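You operate a simulated robot arm through the tools that you are given. There is no shell and no other tool.

You are at the controls of a simulated robot arm. One attempt, no reset.

Task
Clamp the piece marked LONG on the SIZE plate, roll its bubbles out, then free it.
Fine: use the hand roller without band and put it back; the piece stays on the plate. Set down upright: hand roller without band. What is to be rubbed or washed off counts as gone when no trace of it is left.

Only the result counts: the job must be done as asked and must still hold three seconds after the hand-in. Knocking over, shifting, dropping, spilling or breaking anything else fails it.

Robot
A 7-joint arm with a fingered hand, fixed in place. Base frame: the origin is on the floor under the middle of its stand, x ahead of it, y to its left, z up. Readings come in m, degrees, newtons and seconds.
With the tool pointing down near the work surface it reaches from about 0.18 to 0.8 m from the base axis. Its first joint turns from -69.0 to 172.0 degrees. Payload 3.4 kg.
The tool frame sits at the grasp point between the pads (the TCP): z along the fingers, y along the line on which they close. The tips reach 0.039 m beyond it. The gripper opens to 0.18 m; its body begins 0.111 m behind the TCP. The gripper is a hand of 3 fingers: y runs from the thumb to the fingers, the wrist lies at [0, 0, -0.262] in the tool frame.
Orientation is told as [roll, pitch, yaw] about the base's x, y, z axes, in that order, counted from this pose: with the fingers straight down and closing along the base's y, the tool's x points along the base's -x, its y along +y and its z along -z.

Tools
- The arm moves only by the tool arm_command. Its argument "steps" is a list of rows, each an object of numbers (a shift or turn left out is 0): "x", "y", "z": the shift along the tool's x, y, z in m; "ax", "ay", "az": the turn, a rotation vector about the tool's x, y, z in degrees. In form: [{"x": .., "y": .., "z": .., "ax": .., "ay": .., "az": ..}, ...]. A call has 1 to 20 rows; each row is the pose to reach, as a shift and turn from the pose commanded when the call began, along the tool's axes at that moment. A row lasts 0.2 s, in which the tool goes at most 0.05 m and 8.6 degrees; a call with a longer step from one row to the next is refused whole. Where a pose cannot be reached the arm comes as near as it can. A force on the tool above 90 N (or 10 N above the force at the start of the call, whichever is more), or a blocked arm, ends the call early, and 0.2 s more pass. In this call time passes only in rows, and 0.2 s behind the last. The reply holds the time, the measured pose of the TCP, the force on the tool along the base axes, the opening and the grip force, in the units named above and with some noise, with the torque about the TCP (base axes, N m) and any sound that the robot's microphone picked up.
- Cameras (640 x 400 px; columns grow to the right, rows downward): "scene" is fixed at [0.4008, 0.6475, 1.641]; the picture's right is [-0.98, -0.21, 0.00], its down [-0.11, 0.52, -0.85] and it looks along [0.18, -0.83, -0.53] (base axes); focal length 320 px, centre (320, 200). "wrist" rides on the gripper at [0.063, -0.036, -0.128] in the tool frame; the picture's right is [0.50, 0.87, 0.00], its down [-0.75, 0.44, -0.49] and it looks along [-0.43, 0.25, 0.87] (tool axes); focal length 226 px, centre (320, 200). There is no depth. A picture from a camera that has moved, and an enlarged one, comes with that camera's place and axes in the base frame and with its lens.
- capture(camera): a new picture of that camera. No time passes.
- slide_trunk(by): moves the trunk up (or, below 0, down) by that many m; the arm rides with it, the base frame stays. It gives what a move gives, with no picture.
- curl_fingers(finger1, finger2, thumb_bend): sets how far each is bent, from 0 (flat) to 1 (curled in); at 0.3 the hand is open as for a grip, at 0.7 the pads meet at the TCP. One left out holds its place. A second passes; each finger stops where it meets its share of the squeeze, and holds until it gets a number again. It is the only way to open and close the hand. It gives what a move gives, with no picture; readings hold the bend of each and the force on the fingers (four entries, about 0 where the hand has none), thumb and palm.
- enlarge(camera, box): a new picture of the part [left, top, right, bottom] of that camera's present view, enlarged. No time passes.
- hand_in(): hands the job in; it is judged then, once.

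Places have to be worked out from the pictures, the camera data and where the tool is seen. Open the gripper and draw the arm clear of the work before you hand the job in, unless the task says otherwise.

The tools are called after "Request:" as name(argument=value, ...) on one line, values as JSON. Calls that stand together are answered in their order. arm_command: Moves the arm, as the interface text tells. Its arguments: {"type":"object","properties":{"steps":{"type":"array","items":{"type":"object","properties":{"x":{"type":"number"},"y":{"type":"number"},"z":{"type":"number"},"ax":{"type":"number"},"ay":{"type":"number"},"az":{"type":"number"}}}}},"required":["steps"]} The other tools are called the same way: slide_trunk (by) moves the trunk up or down; curl_fingers (finger1, finger2, thumb_bend) moves the fingers one by one; capture (camera) takes a picture; enlarge (camera, box) takes an enlarged picture of a part of a camera's view; hand_in () hands the job in.

At the start:

```text
time: 0.0
tool_pos: [0.4465, -0.2787, 1.3182]
tcp_rot: [0.2, -0.1, -0.1]
wrist_force: [-0.3, 0.7, -0.8]
wrist_torque: [0.01, -0.01, 0.02]
gripper_width: 0.1798
grip_force: 0.1
shape: jaw
bend: [0.3, 0.3, 0.3]
finger forces: [0.0, 0.0, 0.0, 0.0, 0.0, 0.0]
trunk travel left (down, up): [-0.197, 0.345]
```

scene: 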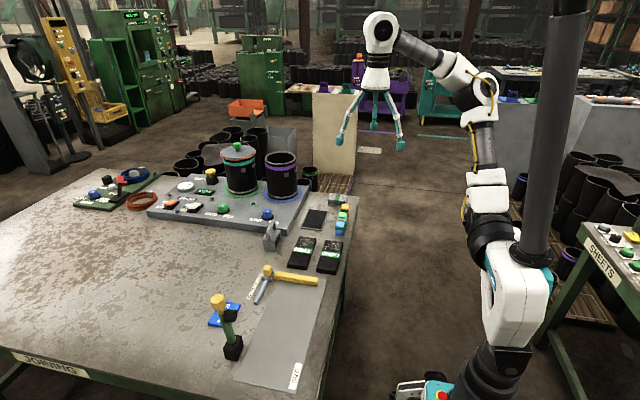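
wrist: 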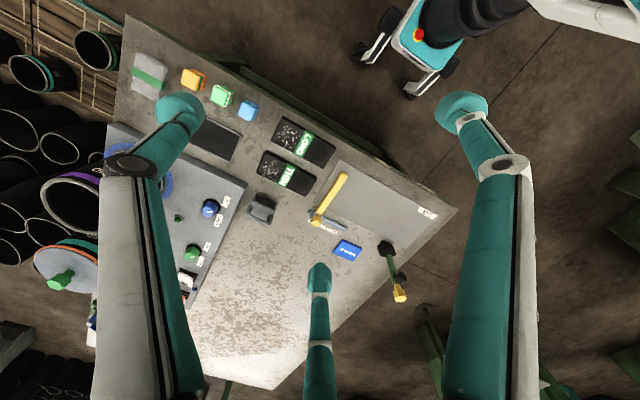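

I begin by looking closely at the bench: the SIZE plate, the pieces, and the tools near them.

Request:
enlarge(camera="scene", box=[200, 220, 360, 400])

Request:
enlarge(camera="scene", box=[140, 130, 360, 280])

Request:
enlarge(camera="wrist", box=[240, 100, 460, 310])

Request:
enlarge(camera="wrist", box=[100, 30, 320, 200])

Request:
enlarge(camera="wrist", box=[90, 140, 300, 340])

```text
2.22 times, centred on (280, 310) of scene
camera zoom: at [0.4008, 0.6475, 1.641], right [-0.98, -0.21, 0.0], down [-0.11, 0.52, -0.85], along [0.18, -0.83, -0.53], focal length 710 px, centre (409, -44)
```

zoom: 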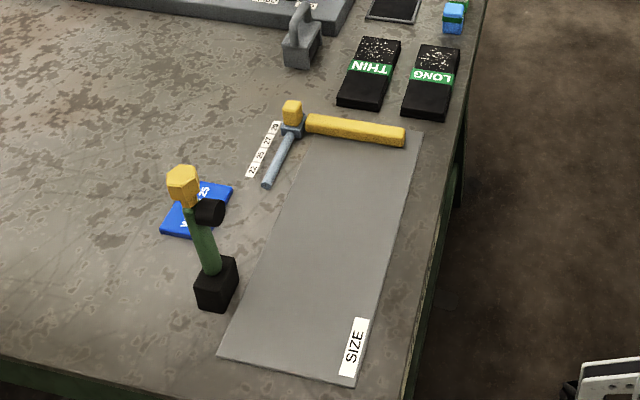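

```text
2.67 times, centred on (250, 205) of scene
camera zoom: at [0.4008, 0.6475, 1.641], right [-0.98, -0.21, 0.0], down [-0.11, 0.52, -0.85], along [0.18, -0.83, -0.53], focal length 852 px, centre (507, 187)
```

zoom: 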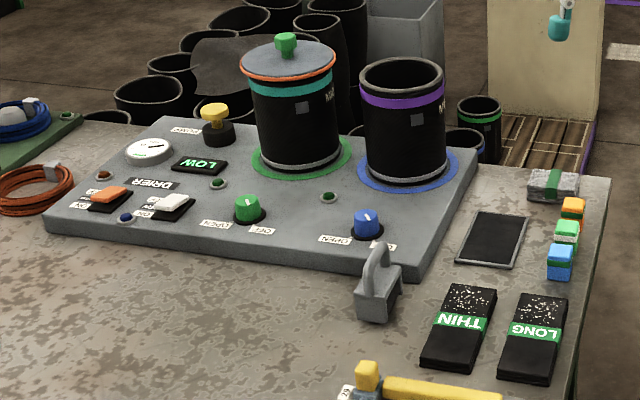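

```text
1.90 times, centred on (350, 205) of wrist
camera zoom: at [0.3825, -0.3153, 1.4472], right [-0.5, 0.87, 0.0], down [0.75, 0.43, 0.49], along [0.43, 0.25, -0.87], focal length 431 px, centre (263, 190)
```

zoom: 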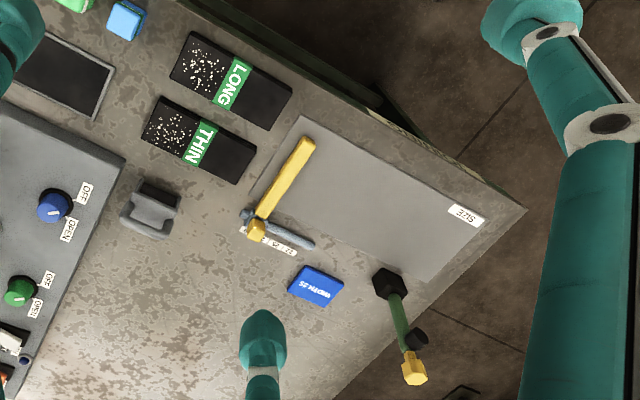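

```text
2.35 times, centred on (210, 115) of wrist
camera zoom: at [0.3825, -0.3153, 1.4472], right [-0.5, 0.87, 0.0], down [0.75, 0.43, 0.49], along [0.43, 0.25, -0.87], focal length 532 px, centre (579, 400)
```

zoom: 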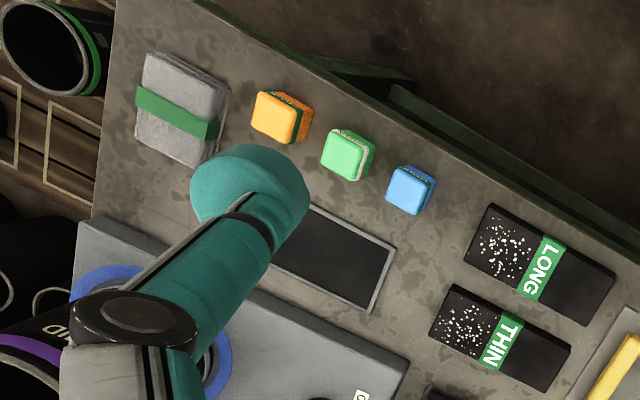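

```text
2.00 times, centred on (195, 240) of wrist
camera zoom: at [0.3825, -0.3153, 1.4472], right [-0.5, 0.87, 0.0], down [0.75, 0.43, 0.49], along [0.43, 0.25, -0.87], focal length 452 px, centre (570, 120)
```

zoom: 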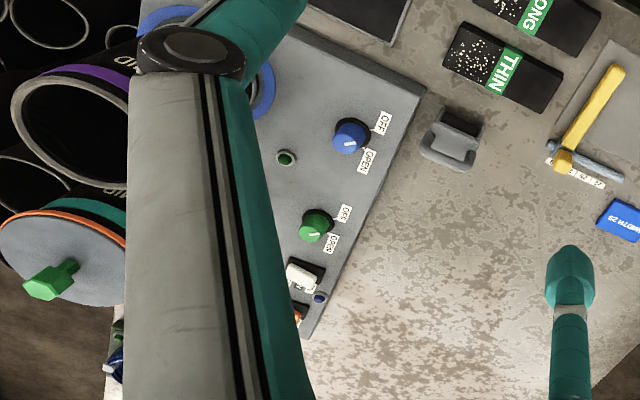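

I estimate the bench top at z≈0.80 with the SIZE plate about x 0.55–0.72, y −0.15–0.25. I want closer views of each item and the other surroundings before moving.

Request:
enlarge(camera="scene", box=[200, 285, 260, 365])

Request:
enlarge(camera="scene", box=[240, 250, 330, 310])

Request:
enlarge(camera="scene", box=[255, 200, 355, 280])

Request:
enlarge(camera="scene", box=[560, 170, 640, 290])

Request:
enlarge(camera="scene", box=[60, 150, 180, 230])

```text
5.00 times, centred on (230, 325) of scene
camera zoom: at [0.4008, 0.6475, 1.641], right [-0.98, -0.21, 0.0], down [-0.11, 0.52, -0.85], along [0.18, -0.83, -0.53], focal length 1598 px, centre (770, -425)
```

zoom: 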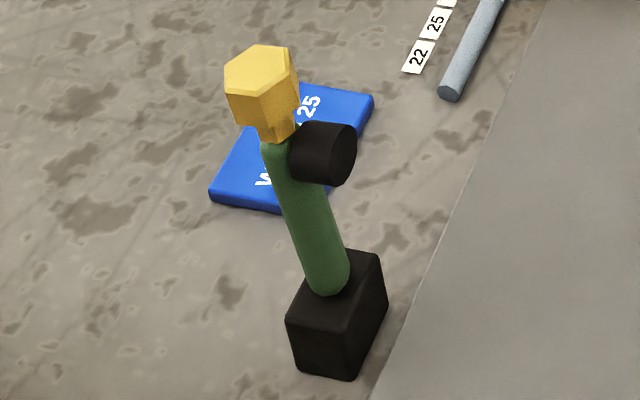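

```text
6.67 times, centred on (285, 280) of scene
camera zoom: at [0.4008, 0.6475, 1.641], right [-0.98, -0.21, 0.0], down [-0.11, 0.52, -0.85], along [0.18, -0.83, -0.53], focal length 2131 px, centre (553, -333)
```

zoom: 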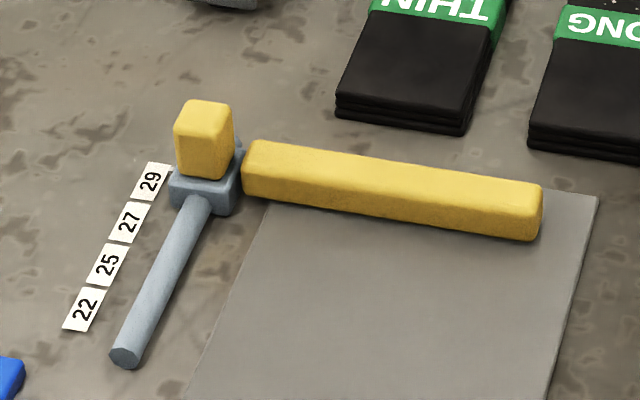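

```text
5.00 times, centred on (305, 240) of scene
camera zoom: at [0.4008, 0.6475, 1.641], right [-0.98, -0.21, 0.0], down [-0.11, 0.52, -0.85], along [0.18, -0.83, -0.53], focal length 1598 px, centre (395, 0)
```

zoom: 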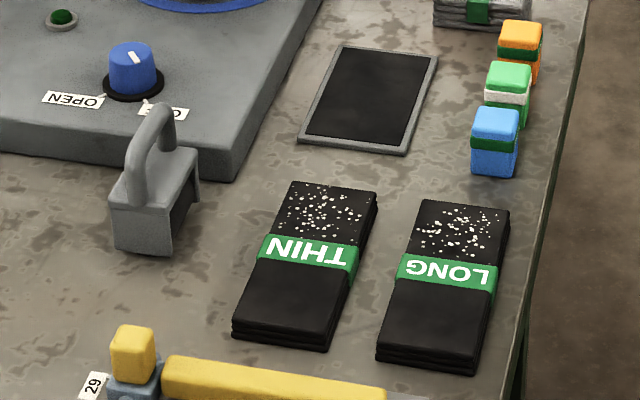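

```text
3.33 times, centred on (600, 230) of scene
camera zoom: at [0.4008, 0.6475, 1.641], right [-0.98, -0.21, 0.0], down [-0.11, 0.52, -0.85], along [0.18, -0.83, -0.53], focal length 1066 px, centre (-613, 100)
```

zoom: 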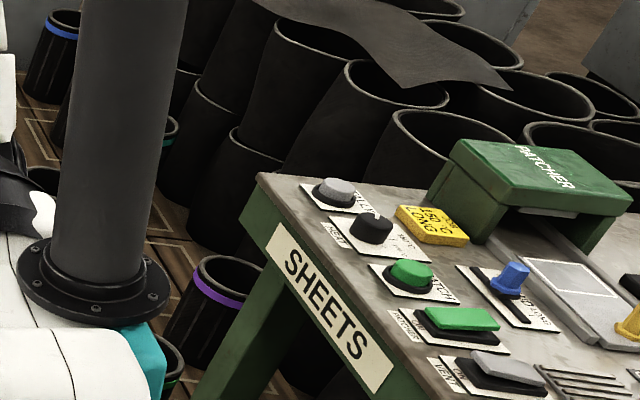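

```text
5.00 times, centred on (120, 190) of scene
camera zoom: at [0.4008, 0.6475, 1.641], right [-0.98, -0.21, 0.0], down [-0.11, 0.52, -0.85], along [0.18, -0.83, -0.53], focal length 1598 px, centre (1320, 250)
```

zoom: 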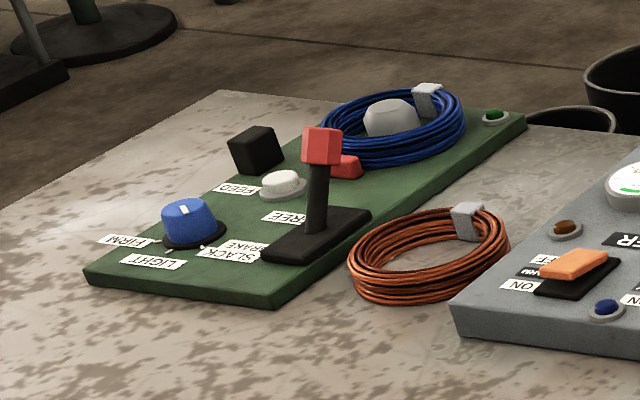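

The bench items need a closer look from above, so I move the tool forward and left over the plate, staying high (TCP to about 0.55, −0.03, 1.22).

Request:
arm_command(steps=[{"x": -0.015, "y": 0.035, "z": 0.014}, {"x": -0.03, "y": 0.07, "z": 0.028}, {"x": -0.045, "y": 0.105, "z": 0.042}, {"x": -0.06, "y": 0.14, "z": 0.056}, {"x": -0.075, "y": 0.175, "z": 0.07}, {"x": -0.09, "y": 0.21, "z": 0.084}, {"x": -0.105, "y": 0.25, "z": 0.098}])

Request:
capture(camera="wrist")

Request:
capture(camera="scene")

```text
time: 1.6
tool_pos: [0.507, -0.1109, 1.1962]
tcp_rot: [-0.1, -0.3, -0.2]
wrist_force: [0.8, 0.1, 0.8]
wrist_torque: [-0.02, -0.02, 0.03]
gripper_width: 0.1802
grip_force: 0.1
shape: jaw
bend: [0.3, 0.3, 0.3]
finger forces: [0.0, 0.0, 0.0, 0.1, 0.0, 0.0]
out of reach, approached as far as the arm can: row 4, 5, 6, 7
trunk travel left (down, up): [-0.197, 0.345]
```

```text
taken
camera wrist: at [0.4425, -0.1475, 1.3235], right [-0.5, 0.87, 0.0], down [0.75, 0.43, 0.5], along [0.43, 0.24, -0.87], focal length 226 px, centre (320, 200)
```

wrist: 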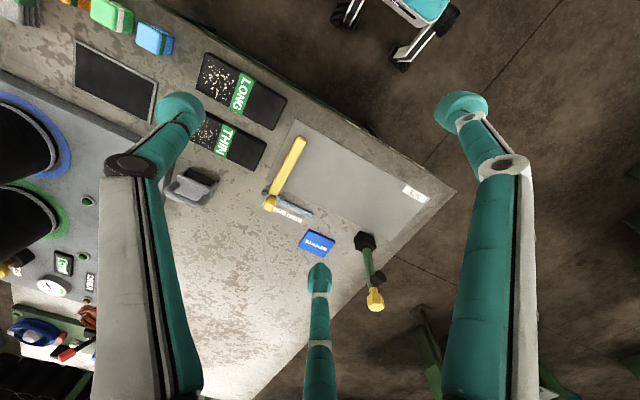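

```text
taken
```

scene: 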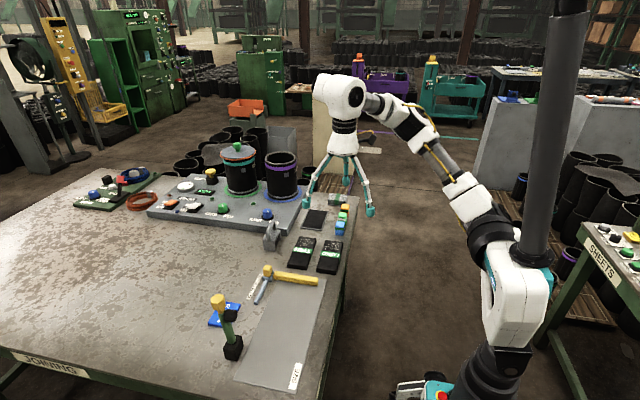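

The arm hit its reach limit high up; lower down it reaches farther. I go down first, then outward over the plate.

Request:
arm_command(steps=[{"z": 0.045}, {"z": 0.09}, {"z": 0.13, "y": 0.02}, {"z": 0.15, "y": 0.05, "x": -0.01}, {"z": 0.15, "y": 0.085, "x": -0.03}, {"z": 0.15, "y": 0.12, "x": -0.05}, {"z": 0.15, "y": 0.13, "x": -0.06}])

Request:
capture(camera="wrist")

```text
time: 3.2
tool_pos: [0.5269, -0.0678, 1.0375]
tcp_rot: [-0.1, -0.3, -0.1]
wrist_force: [-0.2, 0.6, -0.9]
wrist_torque: [0.02, -0.01, -0.03]
gripper_width: 0.18
grip_force: 0.1
shape: jaw
bend: [0.3, 0.3, 0.3]
finger forces: [0.0, 0.0, 0.0, 0.0, 0.0, 0.0]
out of reach, approached as far as the arm can: row 4, 5, 6, 7
trunk travel left (down, up): [-0.197, 0.345]
```

```text
taken
camera wrist: at [0.4629, -0.1045, 1.1657], right [-0.5, 0.87, 0.0], down [0.75, 0.44, 0.49], along [0.43, 0.24, -0.87], focal length 226 px, centre (320, 200)
```

wrist: 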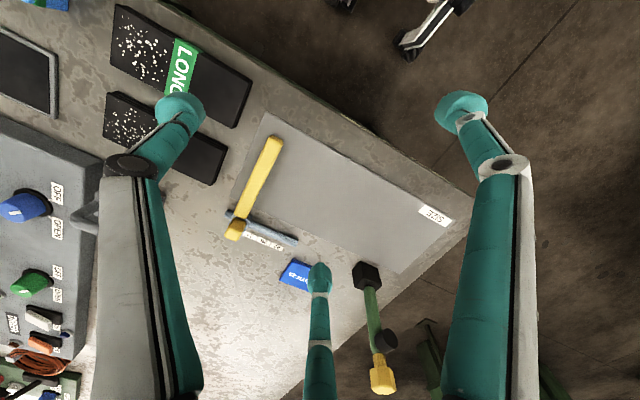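

The arm again reported its limit although the target is nearer than 0.8 m, so something else limits it (a joint limit maybe). I check the arm's shape in the scene picture.

Request:
capture(camera="scene")

Request:
enlarge(camera="scene", box=[280, 60, 600, 400])

Request:
enlarge(camera="wrist", box=[200, 100, 460, 400])

```text
taken
```

scene: 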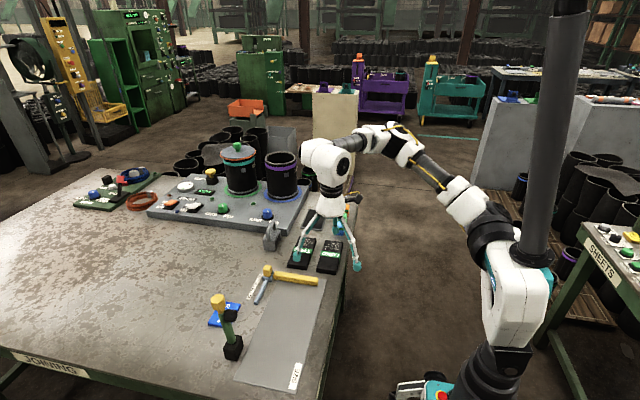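

```text
1.18 times, centred on (440, 230) of scene
camera zoom: at [0.4008, 0.6475, 1.641], right [-0.98, -0.21, 0.0], down [-0.11, 0.52, -0.85], along [0.18, -0.83, -0.53], focal length 376 px, centre (179, 165)
```

zoom: 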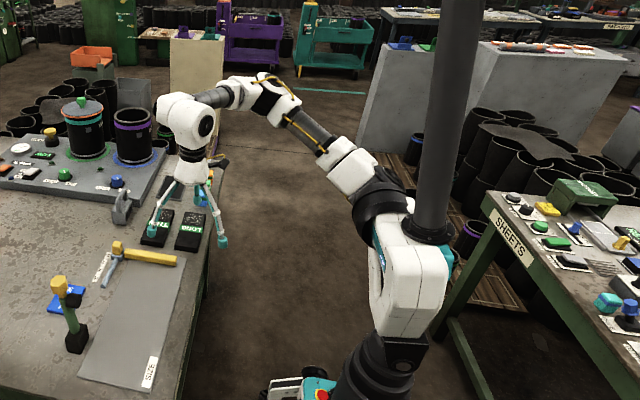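

```text
1.33 times, centred on (330, 250) of wrist
camera zoom: at [0.4629, -0.1045, 1.1657], right [-0.5, 0.87, 0.0], down [0.75, 0.44, 0.49], along [0.43, 0.24, -0.87], focal length 301 px, centre (307, 133)
```

zoom: 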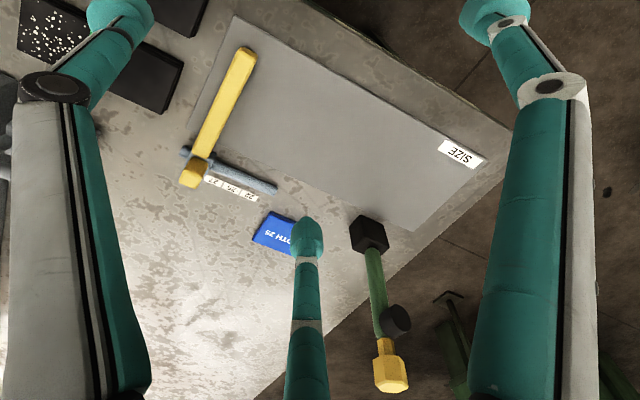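

The elbow hangs out on the −y side. I test a short pure +y move to see whether this branch can go on.

Request:
arm_command(steps=[{"y": 0.02}, {"y": 0.04}, {"y": 0.06}, {"y": 0.06}])

```text
time: 4.2
tool_pos: [0.515, -0.0576, 1.0263]
tcp_rot: [-0.1, -0.2, -0.3]
wrist_force: [0.8, -0.3, 0.2]
wrist_torque: [-0.01, -0.05, -0.01]
gripper_width: 0.1803
grip_force: 0.1
shape: jaw
bend: [0.3, 0.3, 0.3]
finger forces: [0.0, 0.0, 0.0, 0.1, 0.0, 0.1]
out of reach, approached as far as the arm can: row 1, 2, 3, 4
trunk travel left (down, up): [-0.197, 0.345]
```

It is pinned by some joint limit. I test whether a yaw turn (letting the hand turn with the arm, az negative) frees it.

Request:
arm_command(steps=[{"az": -7}, {"az": -14}, {"az": -21, "y": 0.02}, {"az": -28, "y": 0.04}, {"az": -30, "y": 0.06}])

```text
time: 5.4
tool_pos: [0.5074, -0.055, 1.0131]
tcp_rot: [-0.2, 0.1, 28.8]
wrist_force: [0.4, -0.1, 0.3]
wrist_torque: [0.01, -0.01, -0.03]
gripper_width: 0.1801
grip_force: 0.1
shape: jaw
bend: [0.3, 0.3, 0.3]
finger forces: [0.0, 0.1, 0.1, 0.0, 0.1, 0.0]
out of reach, approached as far as the arm can: row 3, 4, 5
trunk travel left (down, up): [-0.197, 0.345]
```

Yaw is free, so the limit lies elsewhere. I'll draw back toward the base while undoing the yaw, then try swinging to +y at a shorter radius.

Request:
arm_command(steps=[{"x": 0.026, "y": 0.0145, "az": 7}, {"x": 0.052, "y": 0.029, "az": 14}, {"x": 0.078, "y": 0.0435, "az": 21}, {"x": 0.105, "y": 0.058, "az": 28.8}])

Request:
arm_command(steps=[{"y": 0.03}, {"y": 0.06}, {"y": 0.09}, {"y": 0.12}])

```text
time: 6.4
tool_pos: [0.3887, -0.0577, 1.0138]
tcp_rot: [-0.1, -0.3, 1.0]
wrist_force: [-1.0, -0.7, 0.8]
wrist_torque: [-0.04, -0.01, 0.03]
gripper_width: 0.1798
grip_force: 0.1
shape: jaw
bend: [0.3, 0.3, 0.3]
finger forces: [0.1, 0.0, 0.0, 0.1, 0.1, 0.0]
trunk travel left (down, up): [-0.197, 0.345]
```

```text
time: 7.4
tool_pos: [0.3883, -0.03, 1.0134]
tcp_rot: [-0.1, -0.2, 1.0]
wrist_force: [0.7, 0.1, -0.3]
wrist_torque: [0.02, 0.0, 0.01]
gripper_width: 0.1802
grip_force: 0.0
shape: jaw
bend: [0.3, 0.3, 0.3]
finger forces: [0.1, 0.0, 0.1, 0.0, 0.0, 0.0]
out of reach, approached as far as the arm can: row 1, 2, 3, 4
trunk travel left (down, up): [-0.197, 0.345]
```

The stop always comes near azimuth −5…−10°, which hints at the first joint being at its 172° end with the shoulder flipped. I look at the arm closely to understand its chain.

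Request:
capture(camera="scene")

Request:
enlarge(camera="scene", box=[310, 100, 600, 280])

Request:
enlarge(camera="scene", box=[380, 220, 640, 400])

Request:
capture(camera="wrist")

```text
taken
```

scene: 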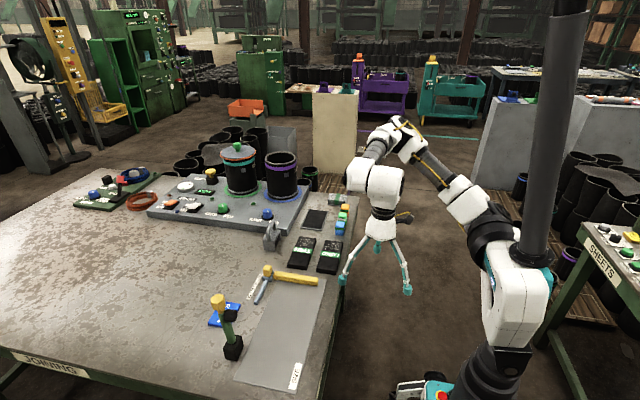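

```text
2.21 times, centred on (455, 190) of scene
camera zoom: at [0.4008, 0.6475, 1.641], right [-0.98, -0.21, 0.0], down [-0.11, 0.52, -0.85], along [0.18, -0.83, -0.53], focal length 706 px, centre (22, 222)
```

zoom: 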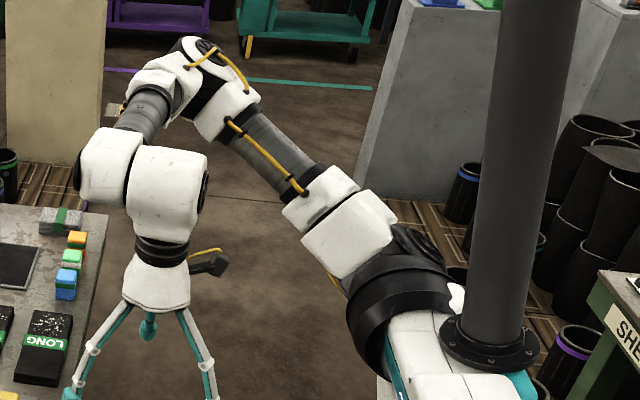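

```text
2.22 times, centred on (510, 310) of scene
camera zoom: at [0.4008, 0.6475, 1.641], right [-0.98, -0.21, 0.0], down [-0.11, 0.52, -0.85], along [0.18, -0.83, -0.53], focal length 710 px, centre (-102, -44)
```

zoom: 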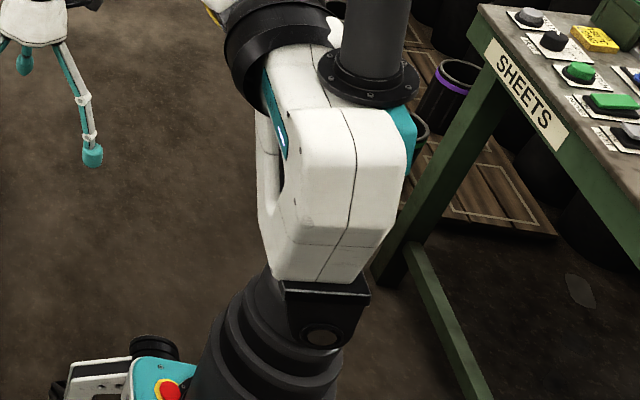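

```text
taken
camera wrist: at [0.325, -0.069, 1.1415], right [-0.51, 0.86, 0.0], down [0.74, 0.45, 0.49], along [0.42, 0.25, -0.87], focal length 226 px, centre (320, 200)
```

wrist: 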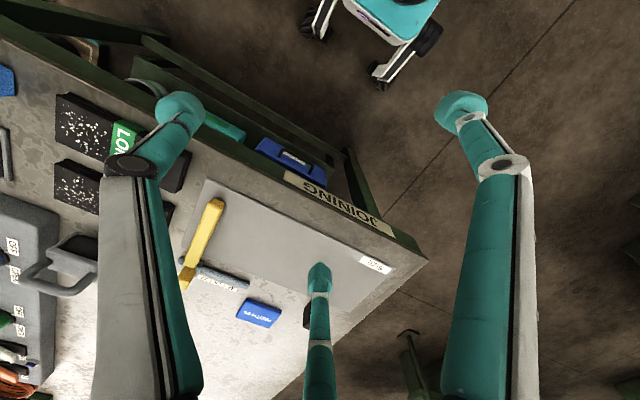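

The robot turns out to be a torso with a right arm whose shoulder sits at −y, so reaching across to +y depends on arm height. I test going lower and then across, still clear in front of the table edge.

Request:
arm_command(steps=[{"z": 0.04}, {"z": 0.08}, {"z": 0.08, "y": 0.03}, {"z": 0.08, "y": 0.06}, {"z": 0.08, "y": 0.09}, {"z": 0.08, "y": 0.12}])

```text
time: 8.8
tool_pos: [0.3967, -0.0301, 0.9355]
tcp_rot: [0.0, -0.1, 1.1]
wrist_force: [0.0, -0.3, 1.3]
wrist_torque: [-0.01, -0.02, 0.0]
gripper_width: 0.18
grip_force: 0.0
shape: jaw
bend: [0.3, 0.3, 0.3]
finger forces: [0.1, 0.1, 0.0, 0.0, 0.0, 0.0]
out of reach, approached as far as the arm can: row 3, 4, 5, 6
trunk travel left (down, up): [-0.197, 0.345]
```

Still pinned at y≈−0.03. I move back to y≈−0.28 and compare the shoulder picture, to see which link turns.

Request:
arm_command(steps=[{"y": -0.045}, {"y": -0.09}, {"y": -0.135}, {"y": -0.18}, {"y": -0.22}, {"y": -0.26}])

Request:
enlarge(camera="scene", box=[380, 220, 640, 400])

Request:
enlarge(camera="scene", box=[310, 100, 600, 280])

```text
time: 10.2
tool_pos: [0.3983, -0.2931, 0.9364]
tcp_rot: [0.1, -0.2, 1.1]
wrist_force: [0.3, 0.4, 0.0]
wrist_torque: [0.01, 0.01, 0.0]
gripper_width: 0.1802
grip_force: 0.0
shape: jaw
bend: [0.3, 0.3, 0.3]
finger forces: [0.0, 0.0, 0.0, 0.0, 0.0, 0.0]
trunk travel left (down, up): [-0.197, 0.345]
```

```text
2.22 times, centred on (510, 310) of scene
camera zoom: at [0.4008, 0.6475, 1.641], right [-0.98, -0.21, 0.0], down [-0.11, 0.52, -0.85], along [0.18, -0.83, -0.53], focal length 710 px, centre (-102, -44)
```

zoom: 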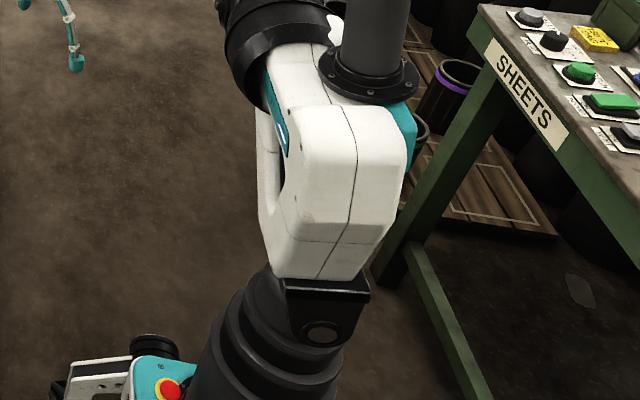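

```text
2.21 times, centred on (455, 190) of scene
camera zoom: at [0.4008, 0.6475, 1.641], right [-0.98, -0.21, 0.0], down [-0.11, 0.52, -0.85], along [0.18, -0.83, -0.53], focal length 706 px, centre (22, 222)
```

zoom: 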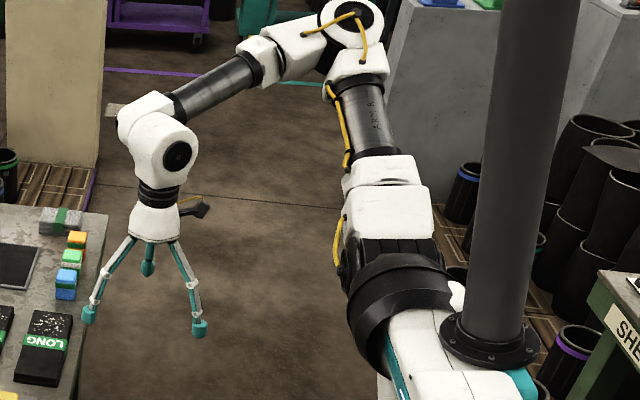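

The torso is fixed and the shoulder sits in front of it; the elbow is folded out to the right. I'll stretch the arm out first (x≈0.63, y≈−0.29, z≈1.0), then try sweeping to +y with the arm straighter.

Request:
arm_command(steps=[{"z": -0.03, "x": -0.03}, {"z": -0.06, "x": -0.06}, {"z": -0.065, "x": -0.1}, {"z": -0.065, "x": -0.14}, {"z": -0.065, "x": -0.18}, {"z": -0.065, "x": -0.22}, {"z": -0.065, "x": -0.24}])

Request:
arm_command(steps=[{"y": 0.04}, {"y": 0.08}, {"y": 0.12}, {"y": 0.16}, {"y": 0.2}, {"y": 0.24}])

Request:
enlarge(camera="scene", box=[240, 80, 560, 280])

```text
time: 11.8
tool_pos: [0.6397, -0.2872, 1.0023]
tcp_rot: [-0.1, -0.2, 1.1]
wrist_force: [-0.2, 0.9, 0.0]
wrist_torque: [-0.02, -0.01, -0.01]
gripper_width: 0.18
grip_force: 0.1
shape: jaw
bend: [0.3, 0.3, 0.3]
finger forces: [0.0, 0.1, 0.1, 0.0, 0.1, 0.0]
trunk travel left (down, up): [-0.197, 0.345]
```

```text
time: 13.2
tool_pos: [0.6228, -0.1109, 0.9874]
tcp_rot: [0.0, 0.1, 0.8]
wrist_force: [-1.0, -0.7, -1.2]
wrist_torque: [0.01, 0.04, -0.04]
gripper_width: 0.18
grip_force: 0.1
shape: jaw
bend: [0.3, 0.3, 0.3]
finger forces: [0.0, 0.0, 0.0, 0.1, 0.0, 0.0]
out of reach, approached as far as the arm can: row 5, 6
trunk travel left (down, up): [-0.197, 0.345]
```

```text
2.00 times, centred on (400, 180) of scene
camera zoom: at [0.4008, 0.6475, 1.641], right [-0.98, -0.21, 0.0], down [-0.11, 0.52, -0.85], along [0.18, -0.83, -0.53], focal length 639 px, centre (160, 240)
```

zoom: 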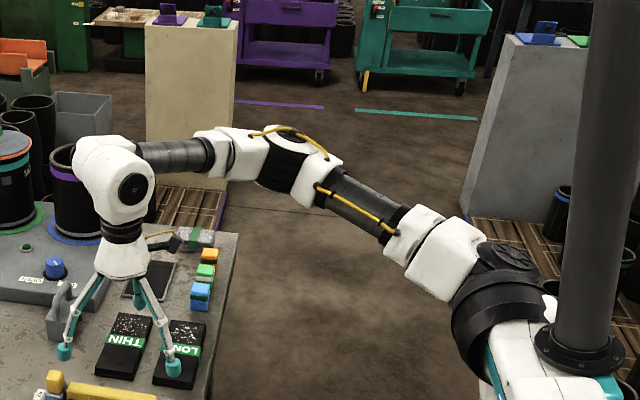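

Still blocked at azimuth ≈ −10°, elbow to the right and the forearm about level. I test whether the wrist bend is the limiting joint by tilting the tool toward the forearm direction, then pushing +y.

Request:
arm_command(steps=[{"ax": -5.3, "ay": -6}, {"ax": -10.6, "ay": -12}, {"ax": -16, "ay": -18}, {"ax": -16, "ay": -18, "y": 0.03}, {"ax": -16, "ay": -18, "y": 0.06}, {"ax": -16, "ay": -18, "y": 0.09}])

Request:
enlarge(camera="scene", box=[240, 80, 560, 280])

```text
time: 14.6
tool_pos: [0.618, -0.0214, 0.9872]
tcp_rot: [16.6, -17.7, -1.6]
wrist_force: [-0.6, 0.3, 0.2]
wrist_torque: [0.0, 0.05, 0.01]
gripper_width: 0.1799
grip_force: 0.2
shape: jaw
bend: [0.3, 0.3, 0.3]
finger forces: [0.1, 0.1, 0.0, 0.0, 0.0, 0.0]
trunk travel left (down, up): [-0.197, 0.345]
```

```text
2.00 times, centred on (400, 180) of scene
camera zoom: at [0.4008, 0.6475, 1.641], right [-0.98, -0.21, 0.0], down [-0.11, 0.52, -0.85], along [0.18, -0.83, -0.53], focal length 639 px, centre (160, 240)
```

zoom: 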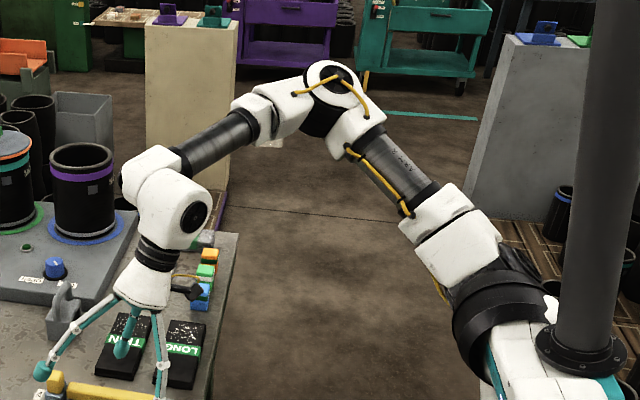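

Tilting freed it: the wrist-bend joint is the limiter, so a higher shoulder (forearm sloping down) should help. I raise the trunk 0.2 m and then lower the hand again by that much.

Request:
slide_trunk(by=0.2)

```text
time: 16.8
tool_pos: [0.6172, -0.0226, 1.1887]
tcp_rot: [16.5, -17.8, -1.4]
wrist_force: [0.3, -0.1, 0.3]
wrist_torque: [-0.01, 0.0, 0.02]
gripper_width: 0.1799
grip_force: 0.0
shape: jaw
bend: [0.3, 0.3, 0.3]
finger forces: [0.0, 0.1, 0.0, 0.0, 0.0, 0.0]
trunk travel left (down, up): [-0.397, 0.145]
```

Now I lower the hand 0.2 m (in the tilted tool axes), then undo the tilt in the same call.

Request:
arm_command(steps=[{"x": 0.0122, "y": -0.0109, "z": 0.0365}, {"x": 0.0243, "y": -0.0218, "z": 0.073}, {"x": 0.0365, "y": -0.0326, "z": 0.1096}, {"x": 0.0486, "y": -0.0435, "z": 0.1461}, {"x": 0.0608, "y": -0.0544, "z": 0.1826}, {"x": 0.0608, "y": -0.0544, "z": 0.1826, "ax": 5.3, "ay": 6}, {"x": 0.0608, "y": -0.0544, "z": 0.1826, "ax": 10.6, "ay": 12}, {"x": 0.0608, "y": -0.0544, "z": 0.1826, "ax": 16, "ay": 18}])

Request:
capture(camera="scene")

```text
time: 18.6
tool_pos: [0.5485, -0.1187, 1.0346]
tcp_rot: [0.0, -0.2, 1.2]
wrist_force: [-1.0, -0.3, -0.1]
wrist_torque: [0.01, 0.0, -0.02]
gripper_width: 0.18
grip_force: 0.1
shape: jaw
bend: [0.3, 0.3, 0.3]
finger forces: [0.1, 0.1, 0.1, 0.0, 0.0, 0.1]
out of reach, approached as far as the arm can: row 3, 4, 5, 6, 7, 8
trunk travel left (down, up): [-0.397, 0.145]
```

```text
taken
```

scene: 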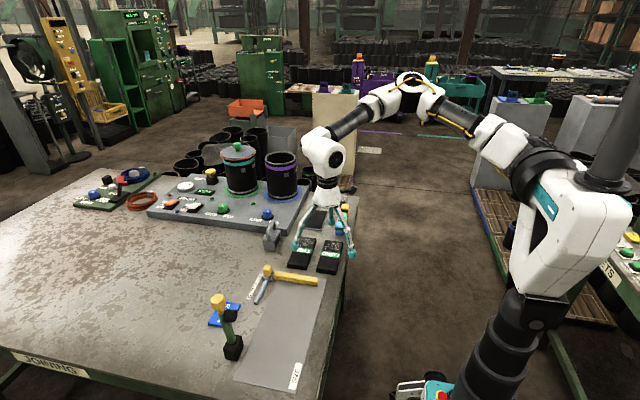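

With the trunk higher it is limited even sooner, so that was the wrong direction. I look closely at the shoulder and elbow to identify which joint is at its end.

Request:
enlarge(camera="scene", box=[280, 60, 640, 300])

Request:
enlarge(camera="scene", box=[460, 100, 640, 340])

```text
1.67 times, centred on (460, 180) of scene
camera zoom: at [0.4008, 0.6475, 1.641], right [-0.98, -0.21, 0.0], down [-0.11, 0.52, -0.85], along [0.18, -0.83, -0.53], focal length 533 px, centre (87, 233)
```

zoom: 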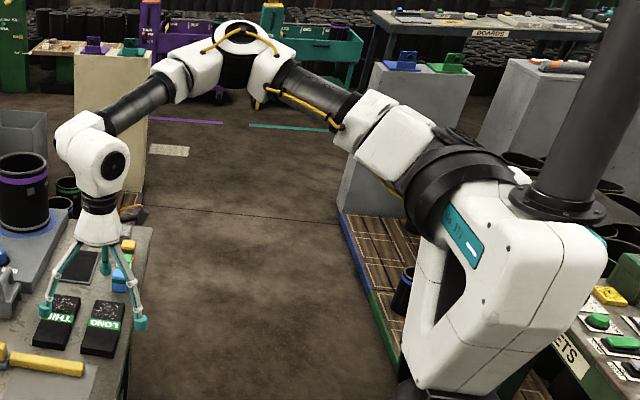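

```text
1.67 times, centred on (550, 220) of scene
camera zoom: at [0.4008, 0.6475, 1.641], right [-0.98, -0.21, 0.0], down [-0.11, 0.52, -0.85], along [0.18, -0.83, -0.53], focal length 533 px, centre (-63, 167)
```

zoom: 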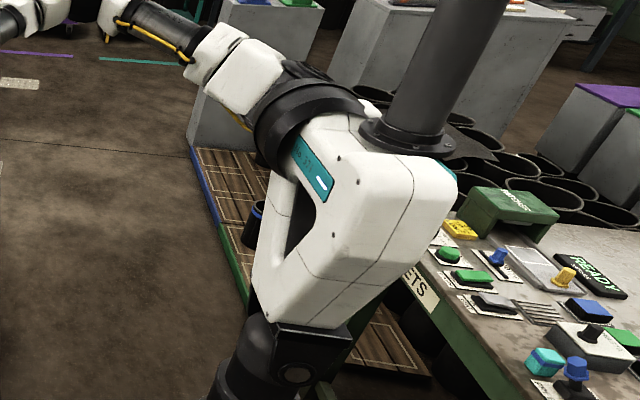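

All stuck postures share about the same upper-arm direction, so the first joint seems at one end of its range in this branch. To tell which end, I test the opposite side: move the hand to the right (x≈0.2, y≈−0.5) at a safe height.

Request:
arm_command(steps=[{"x": 0.04, "y": -0.03, "z": -0.01}, {"x": 0.08, "y": -0.06, "z": -0.02}, {"x": 0.12, "y": -0.09, "z": -0.03}, {"x": 0.16, "y": -0.12, "z": -0.03}, {"x": 0.2, "y": -0.15, "z": -0.03}, {"x": 0.24, "y": -0.18, "z": -0.03}, {"x": 0.27, "y": -0.22, "z": -0.03}, {"x": 0.3, "y": -0.26, "z": -0.03}, {"x": 0.33, "y": -0.3, "z": -0.03}, {"x": 0.36, "y": -0.34, "z": -0.03}])

Request:
capture(camera="scene")

```text
refused: row 1 steps farther than a row can; nothing moved
```

```text
taken
```

scene: 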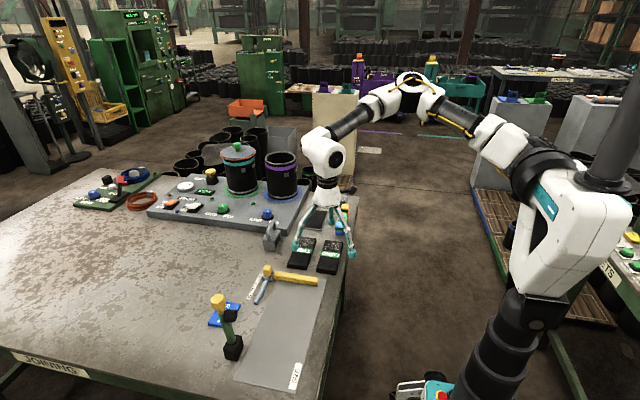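

The steps were slightly too long; I repeat with shorter ones.

Request:
arm_command(steps=[{"x": 0.036, "y": -0.028, "z": -0.008}, {"x": 0.072, "y": -0.056, "z": -0.016}, {"x": 0.108, "y": -0.084, "z": -0.024}, {"x": 0.144, "y": -0.112, "z": -0.03}, {"x": 0.18, "y": -0.14, "z": -0.03}, {"x": 0.216, "y": -0.168, "z": -0.03}, {"x": 0.245, "y": -0.205, "z": -0.03}, {"x": 0.27, "y": -0.245, "z": -0.03}, {"x": 0.295, "y": -0.285, "z": -0.03}, {"x": 0.32, "y": -0.325, "z": -0.03}, {"x": 0.345, "y": -0.365, "z": -0.03}])

Request:
capture(camera="scene")

```text
time: 21.0
tool_pos: [0.2046, -0.4884, 1.0633]
tcp_rot: [-0.1, -0.4, 1.3]
wrist_force: [0.1, 0.0, -0.2]
wrist_torque: [0.03, -0.04, 0.0]
gripper_width: 0.1799
grip_force: 0.1
shape: jaw
bend: [0.3, 0.3, 0.3]
finger forces: [0.0, 0.1, 0.0, 0.0, 0.0, 0.0]
trunk travel left (down, up): [-0.397, 0.145]
```

```text
taken
```

scene: 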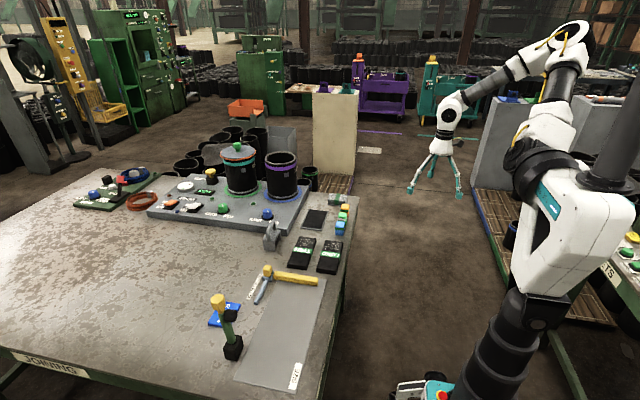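

The right side is freely reachable. I'll turn the hand (yaw +80°) and rise here so the wrist camera can look back at the shoulder and show how it is built.

Request:
arm_command(steps=[{"z": -0.025, "az": -8}, {"z": -0.05, "az": -16}, {"z": -0.075, "az": -24}, {"z": -0.1, "az": -32}, {"z": -0.125, "az": -40}, {"z": -0.15, "az": -48}, {"z": -0.175, "az": -56}, {"z": -0.2, "az": -64}, {"z": -0.225, "az": -72}, {"z": -0.25, "az": -80}])

Request:
capture(camera="wrist")

Request:
capture(camera="scene")

```text
time: 23.2
tool_pos: [0.2069, -0.4871, 1.3128]
tcp_rot: [-0.2, 0.1, 81.3]
wrist_force: [0.9, 0.0, 0.5]
wrist_torque: [0.0, -0.01, -0.01]
gripper_width: 0.1799
grip_force: 0.0
shape: jaw
bend: [0.3, 0.3, 0.3]
finger forces: [0.0, 0.1, 0.0, 0.1, 0.0, 0.0]
trunk travel left (down, up): [-0.397, 0.145]
```

```text
taken
camera wrist: at [0.233, -0.5556, 1.4403], right [-0.93, -0.36, 0.0], down [-0.32, 0.81, 0.49], along [-0.18, 0.46, -0.87], focal length 226 px, centre (320, 200)
```

wrist: 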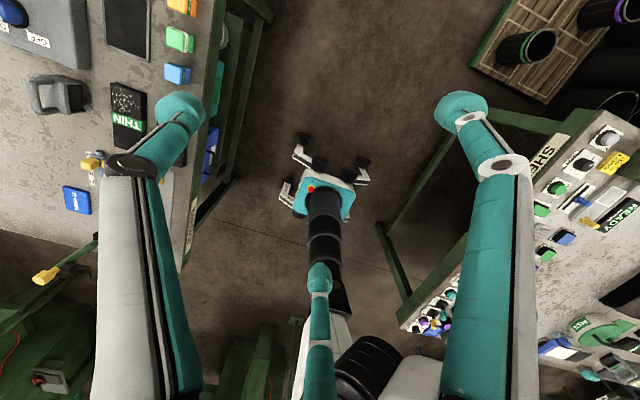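

```text
taken
```

scene: 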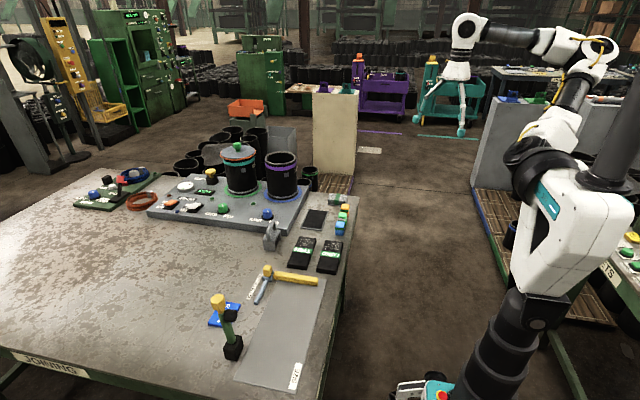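

The wrist camera shows the shoulder collar at about (0.0, −0.21, 1.26), facing right and up – a right arm whose second joint seems to stop the inward reach in this branch. I'll try to bring the arm into its other branch by swinging the hand back along the right side and then forward again.

Request:
arm_command(steps=[{"x": 0.02, "y": 0.033, "z": 0.02}, {"x": 0.04, "y": 0.066, "z": 0.045}, {"x": 0.06, "y": 0.1, "z": 0.07}, {"x": 0.08, "y": 0.134, "z": 0.09}, {"x": 0.1, "y": 0.168, "z": 0.115}, {"x": 0.125, "y": 0.202, "z": 0.14}, {"x": 0.15, "y": 0.237, "z": 0.16}])

Request:
capture(camera="scene")

Request:
capture(camera="wrist")

```text
time: 24.8
tool_pos: [-0.0078, -0.6085, 1.1703]
tcp_rot: [-0.3, 0.1, 81.1]
wrist_force: [0.1, 0.4, 0.2]
wrist_torque: [-0.02, 0.02, 0.01]
gripper_width: 0.1802
grip_force: 0.0
shape: jaw
bend: [0.3, 0.3, 0.3]
finger forces: [0.0, 0.0, 0.0, 0.1, 0.0, 0.1]
out of reach, approached as far as the arm can: row 6, 7
trunk travel left (down, up): [-0.397, 0.145]
```

```text
taken
```

scene: 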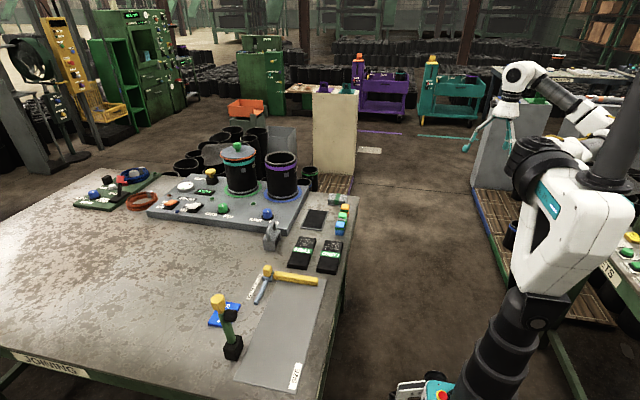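

```text
taken
camera wrist: at [0.017, -0.677, 1.299], right [-0.93, -0.36, 0.0], down [-0.31, 0.81, 0.49], along [-0.17, 0.46, -0.87], focal length 226 px, centre (320, 200)
```

wrist: 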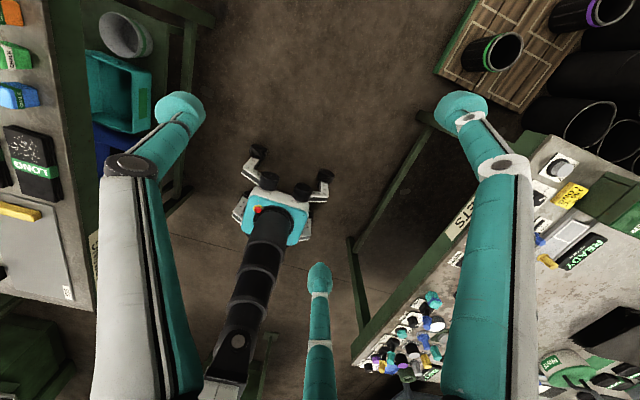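

The upper arm now points backward and out. I try to carry the elbow through the shoulder-axis direction by moving the hand forward, outward and up.

Request:
arm_command(steps=[{"x": 0.0113, "y": -0.0355, "z": -0.0167}, {"x": 0.0227, "y": -0.071, "z": -0.0333}, {"x": 0.034, "y": -0.1065, "z": -0.05}, {"x": 0.0453, "y": -0.142, "z": -0.0667}, {"x": 0.0567, "y": -0.1775, "z": -0.0833}, {"x": 0.068, "y": -0.213, "z": -0.1}])

Request:
enlarge(camera="scene", box=[420, 0, 640, 240])

```text
time: 26.2
tool_pos: [0.1975, -0.7095, 1.2703]
tcp_rot: [-0.1, 0.0, 81.0]
wrist_force: [-0.2, 0.4, -0.6]
wrist_torque: [-0.03, 0.08, 0.01]
gripper_width: 0.1798
grip_force: 0.0
shape: jaw
bend: [0.3, 0.3, 0.3]
finger forces: [0.1, 0.0, 0.0, 0.0, 0.1, 0.0]
trunk travel left (down, up): [-0.397, 0.145]
```

```text
1.67 times, centred on (530, 120) of scene
camera zoom: at [0.4008, 0.6475, 1.641], right [-0.98, -0.21, 0.0], down [-0.11, 0.52, -0.85], along [0.18, -0.83, -0.53], focal length 533 px, centre (-30, 333)
```

zoom: 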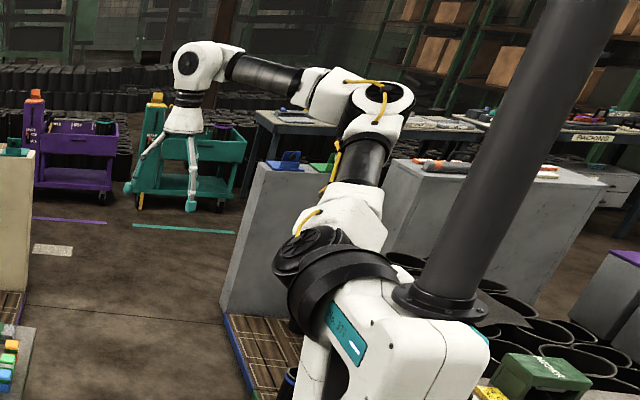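

The upper arm is now nearly along the shoulder axis (about 16° off, still behind it). I continue straight forward to carry it through to the front side.

Request:
arm_command(steps=[{"x": -0.0113, "y": -0.0404, "z": 0.008}, {"x": -0.0227, "y": -0.0808, "z": 0.016}, {"x": -0.034, "y": -0.1212, "z": 0.025}, {"x": -0.0453, "y": -0.1616, "z": 0.033}, {"x": -0.0567, "y": -0.202, "z": 0.041}, {"x": -0.068, "y": -0.2424, "z": 0.05}])

Request:
enlarge(camera="scene", box=[360, 0, 640, 240])

```text
time: 27.6
tool_pos: [0.4486, -0.6762, 1.2237]
tcp_rot: [0.0, 0.2, 81.2]
wrist_force: [0.9, 0.4, -0.2]
wrist_torque: [0.0, 0.0, -0.02]
gripper_width: 0.18
grip_force: 0.1
shape: jaw
bend: [0.3, 0.3, 0.3]
finger forces: [0.1, 0.0, 0.0, 0.1, 0.0, 0.0]
trunk travel left (down, up): [-0.397, 0.145]
```

```text
1.67 times, centred on (500, 120) of scene
camera zoom: at [0.4008, 0.6475, 1.641], right [-0.98, -0.21, 0.0], down [-0.11, 0.52, -0.85], along [0.18, -0.83, -0.53], focal length 533 px, centre (20, 333)
```

zoom: 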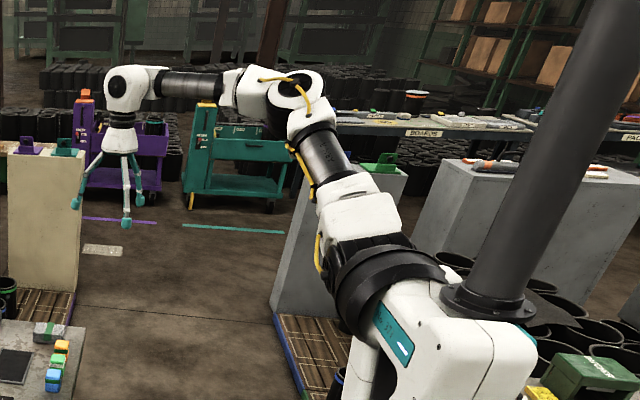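

The elbow has passed from behind to in front of the axis. I zoom in on the shoulder to see whether the joint turned around or passed through (the black fan disc shows its side).

Request:
enlarge(camera="scene", box=[480, 80, 620, 190])

Request:
arm_command(steps=[{"x": -0.045, "y": -0.005, "z": 0.02}, {"x": -0.09, "y": -0.01, "z": 0.04}, {"x": -0.135, "y": -0.015, "z": 0.06}, {"x": -0.18, "y": -0.02, "z": 0.08}])

Request:
enlarge(camera="scene", box=[360, 0, 640, 240])

```text
3.64 times, centred on (550, 135) of scene
camera zoom: at [0.4008, 0.6475, 1.641], right [-0.98, -0.21, 0.0], down [-0.11, 0.52, -0.85], along [0.18, -0.83, -0.53], focal length 1162 px, centre (-516, 436)
```

zoom: 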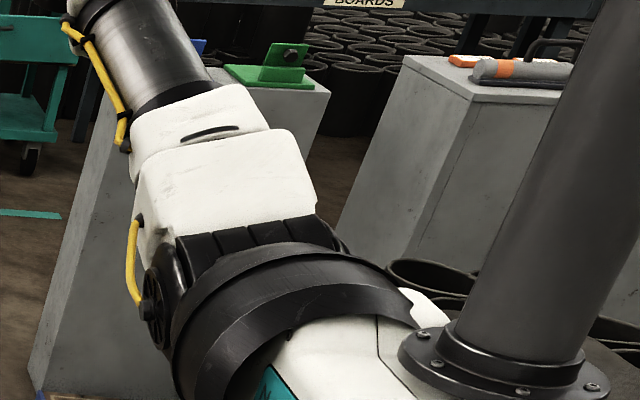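

```text
time: 28.6
tool_pos: [0.4936, -0.5029, 1.1397]
tcp_rot: [0.0, 0.1, 81.1]
wrist_force: [-0.1, 0.3, -0.5]
wrist_torque: [-0.01, 0.0, -0.01]
gripper_width: 0.1801
grip_force: 0.0
shape: jaw
bend: [0.3, 0.3, 0.3]
finger forces: [0.1, 0.1, 0.1, 0.1, 0.1, 0.0]
trunk travel left (down, up): [-0.397, 0.145]
```

```text
1.67 times, centred on (500, 120) of scene
camera zoom: at [0.4008, 0.6475, 1.641], right [-0.98, -0.21, 0.0], down [-0.11, 0.52, -0.85], along [0.18, -0.83, -0.53], focal length 533 px, centre (20, 333)
```

zoom: 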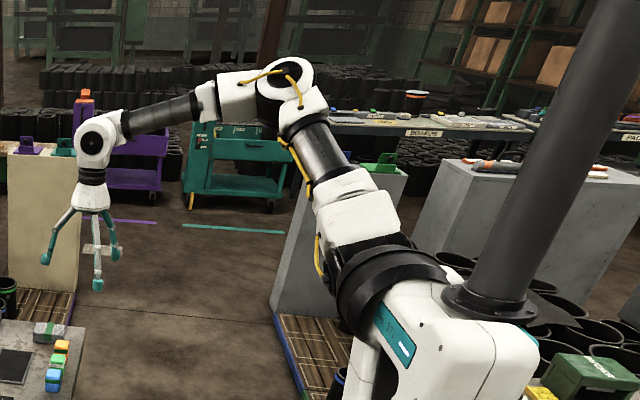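

The second-joint axis shows the first joint unwound halfway instead of passing through. I go back behind again and will then pass forward on a lower track, so the first joint is held at its end and the arm is pushed through.

Request:
arm_command(steps=[{"x": 0.03, "y": 0.0325, "z": -0.0138}, {"x": 0.06, "y": 0.065, "z": -0.0275}, {"x": 0.09, "y": 0.0975, "z": -0.0413}, {"x": 0.12, "y": 0.13, "z": -0.055}, {"x": 0.15, "y": 0.1625, "z": -0.0688}, {"x": 0.18, "y": 0.195, "z": -0.0825}, {"x": 0.21, "y": 0.2275, "z": -0.0963}, {"x": 0.24, "y": 0.26, "z": -0.11}, {"x": 0.2285, "y": 0.302, "z": -0.094}, {"x": 0.217, "y": 0.3445, "z": -0.078}, {"x": 0.2053, "y": 0.387, "z": -0.062}, {"x": 0.1937, "y": 0.4293, "z": -0.046}, {"x": 0.182, "y": 0.4716, "z": -0.03}])

Request:
enlarge(camera="scene", box=[440, 20, 640, 220])

```text
time: 31.4
tool_pos: [-0.0059, -0.6137, 1.1693]
tcp_rot: [0.0, 0.0, 81.1]
wrist_force: [0.0, -0.3, 0.9]
wrist_torque: [0.06, -0.03, 0.04]
gripper_width: 0.18
grip_force: 0.0
shape: jaw
bend: [0.3, 0.3, 0.3]
finger forces: [0.0, 0.1, 0.0, 0.1, 0.0, 0.1]
trunk travel left (down, up): [-0.397, 0.145]
```

```text
2.00 times, centred on (540, 120) of scene
camera zoom: at [0.4008, 0.6475, 1.641], right [-0.98, -0.21, 0.0], down [-0.11, 0.52, -0.85], along [0.18, -0.83, -0.53], focal length 639 px, centre (-120, 360)
```

zoom: 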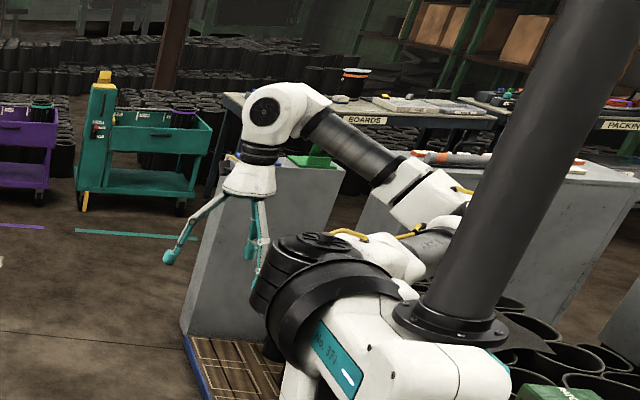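

The arm is behind again with the second-joint axis upright (good). Now I go forward on a lower, outer track.

Request:
arm_command(steps=[{"x": 0.0172, "y": -0.0282, "z": 0.026}, {"x": 0.0344, "y": -0.0564, "z": 0.052}, {"x": 0.0516, "y": -0.0846, "z": 0.078}, {"x": 0.0688, "y": -0.1128, "z": 0.104}, {"x": 0.086, "y": -0.141, "z": 0.13}, {"x": 0.0765, "y": -0.176, "z": 0.14}, {"x": 0.067, "y": -0.211, "z": 0.15}])

Request:
enlarge(camera="scene", box=[440, 20, 640, 220])

```text
time: 33.0
tool_pos: [0.1986, -0.7094, 1.0205]
tcp_rot: [-0.2, 0.3, 81.0]
wrist_force: [-0.2, 0.5, 0.7]
wrist_torque: [0.01, 0.05, 0.0]
gripper_width: 0.1799
grip_force: 0.1
shape: jaw
bend: [0.3, 0.3, 0.3]
finger forces: [0.1, 0.1, 0.1, 0.0, 0.1, 0.1]
trunk travel left (down, up): [-0.397, 0.145]
```

```text
2.00 times, centred on (540, 120) of scene
camera zoom: at [0.4008, 0.6475, 1.641], right [-0.98, -0.21, 0.0], down [-0.11, 0.52, -0.85], along [0.18, -0.83, -0.53], focal length 639 px, centre (-120, 360)
```

zoom: 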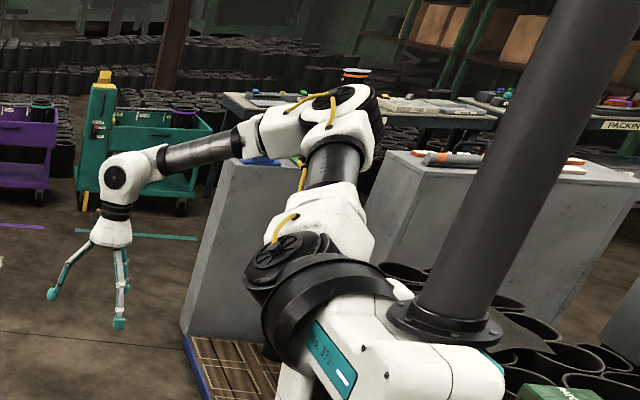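

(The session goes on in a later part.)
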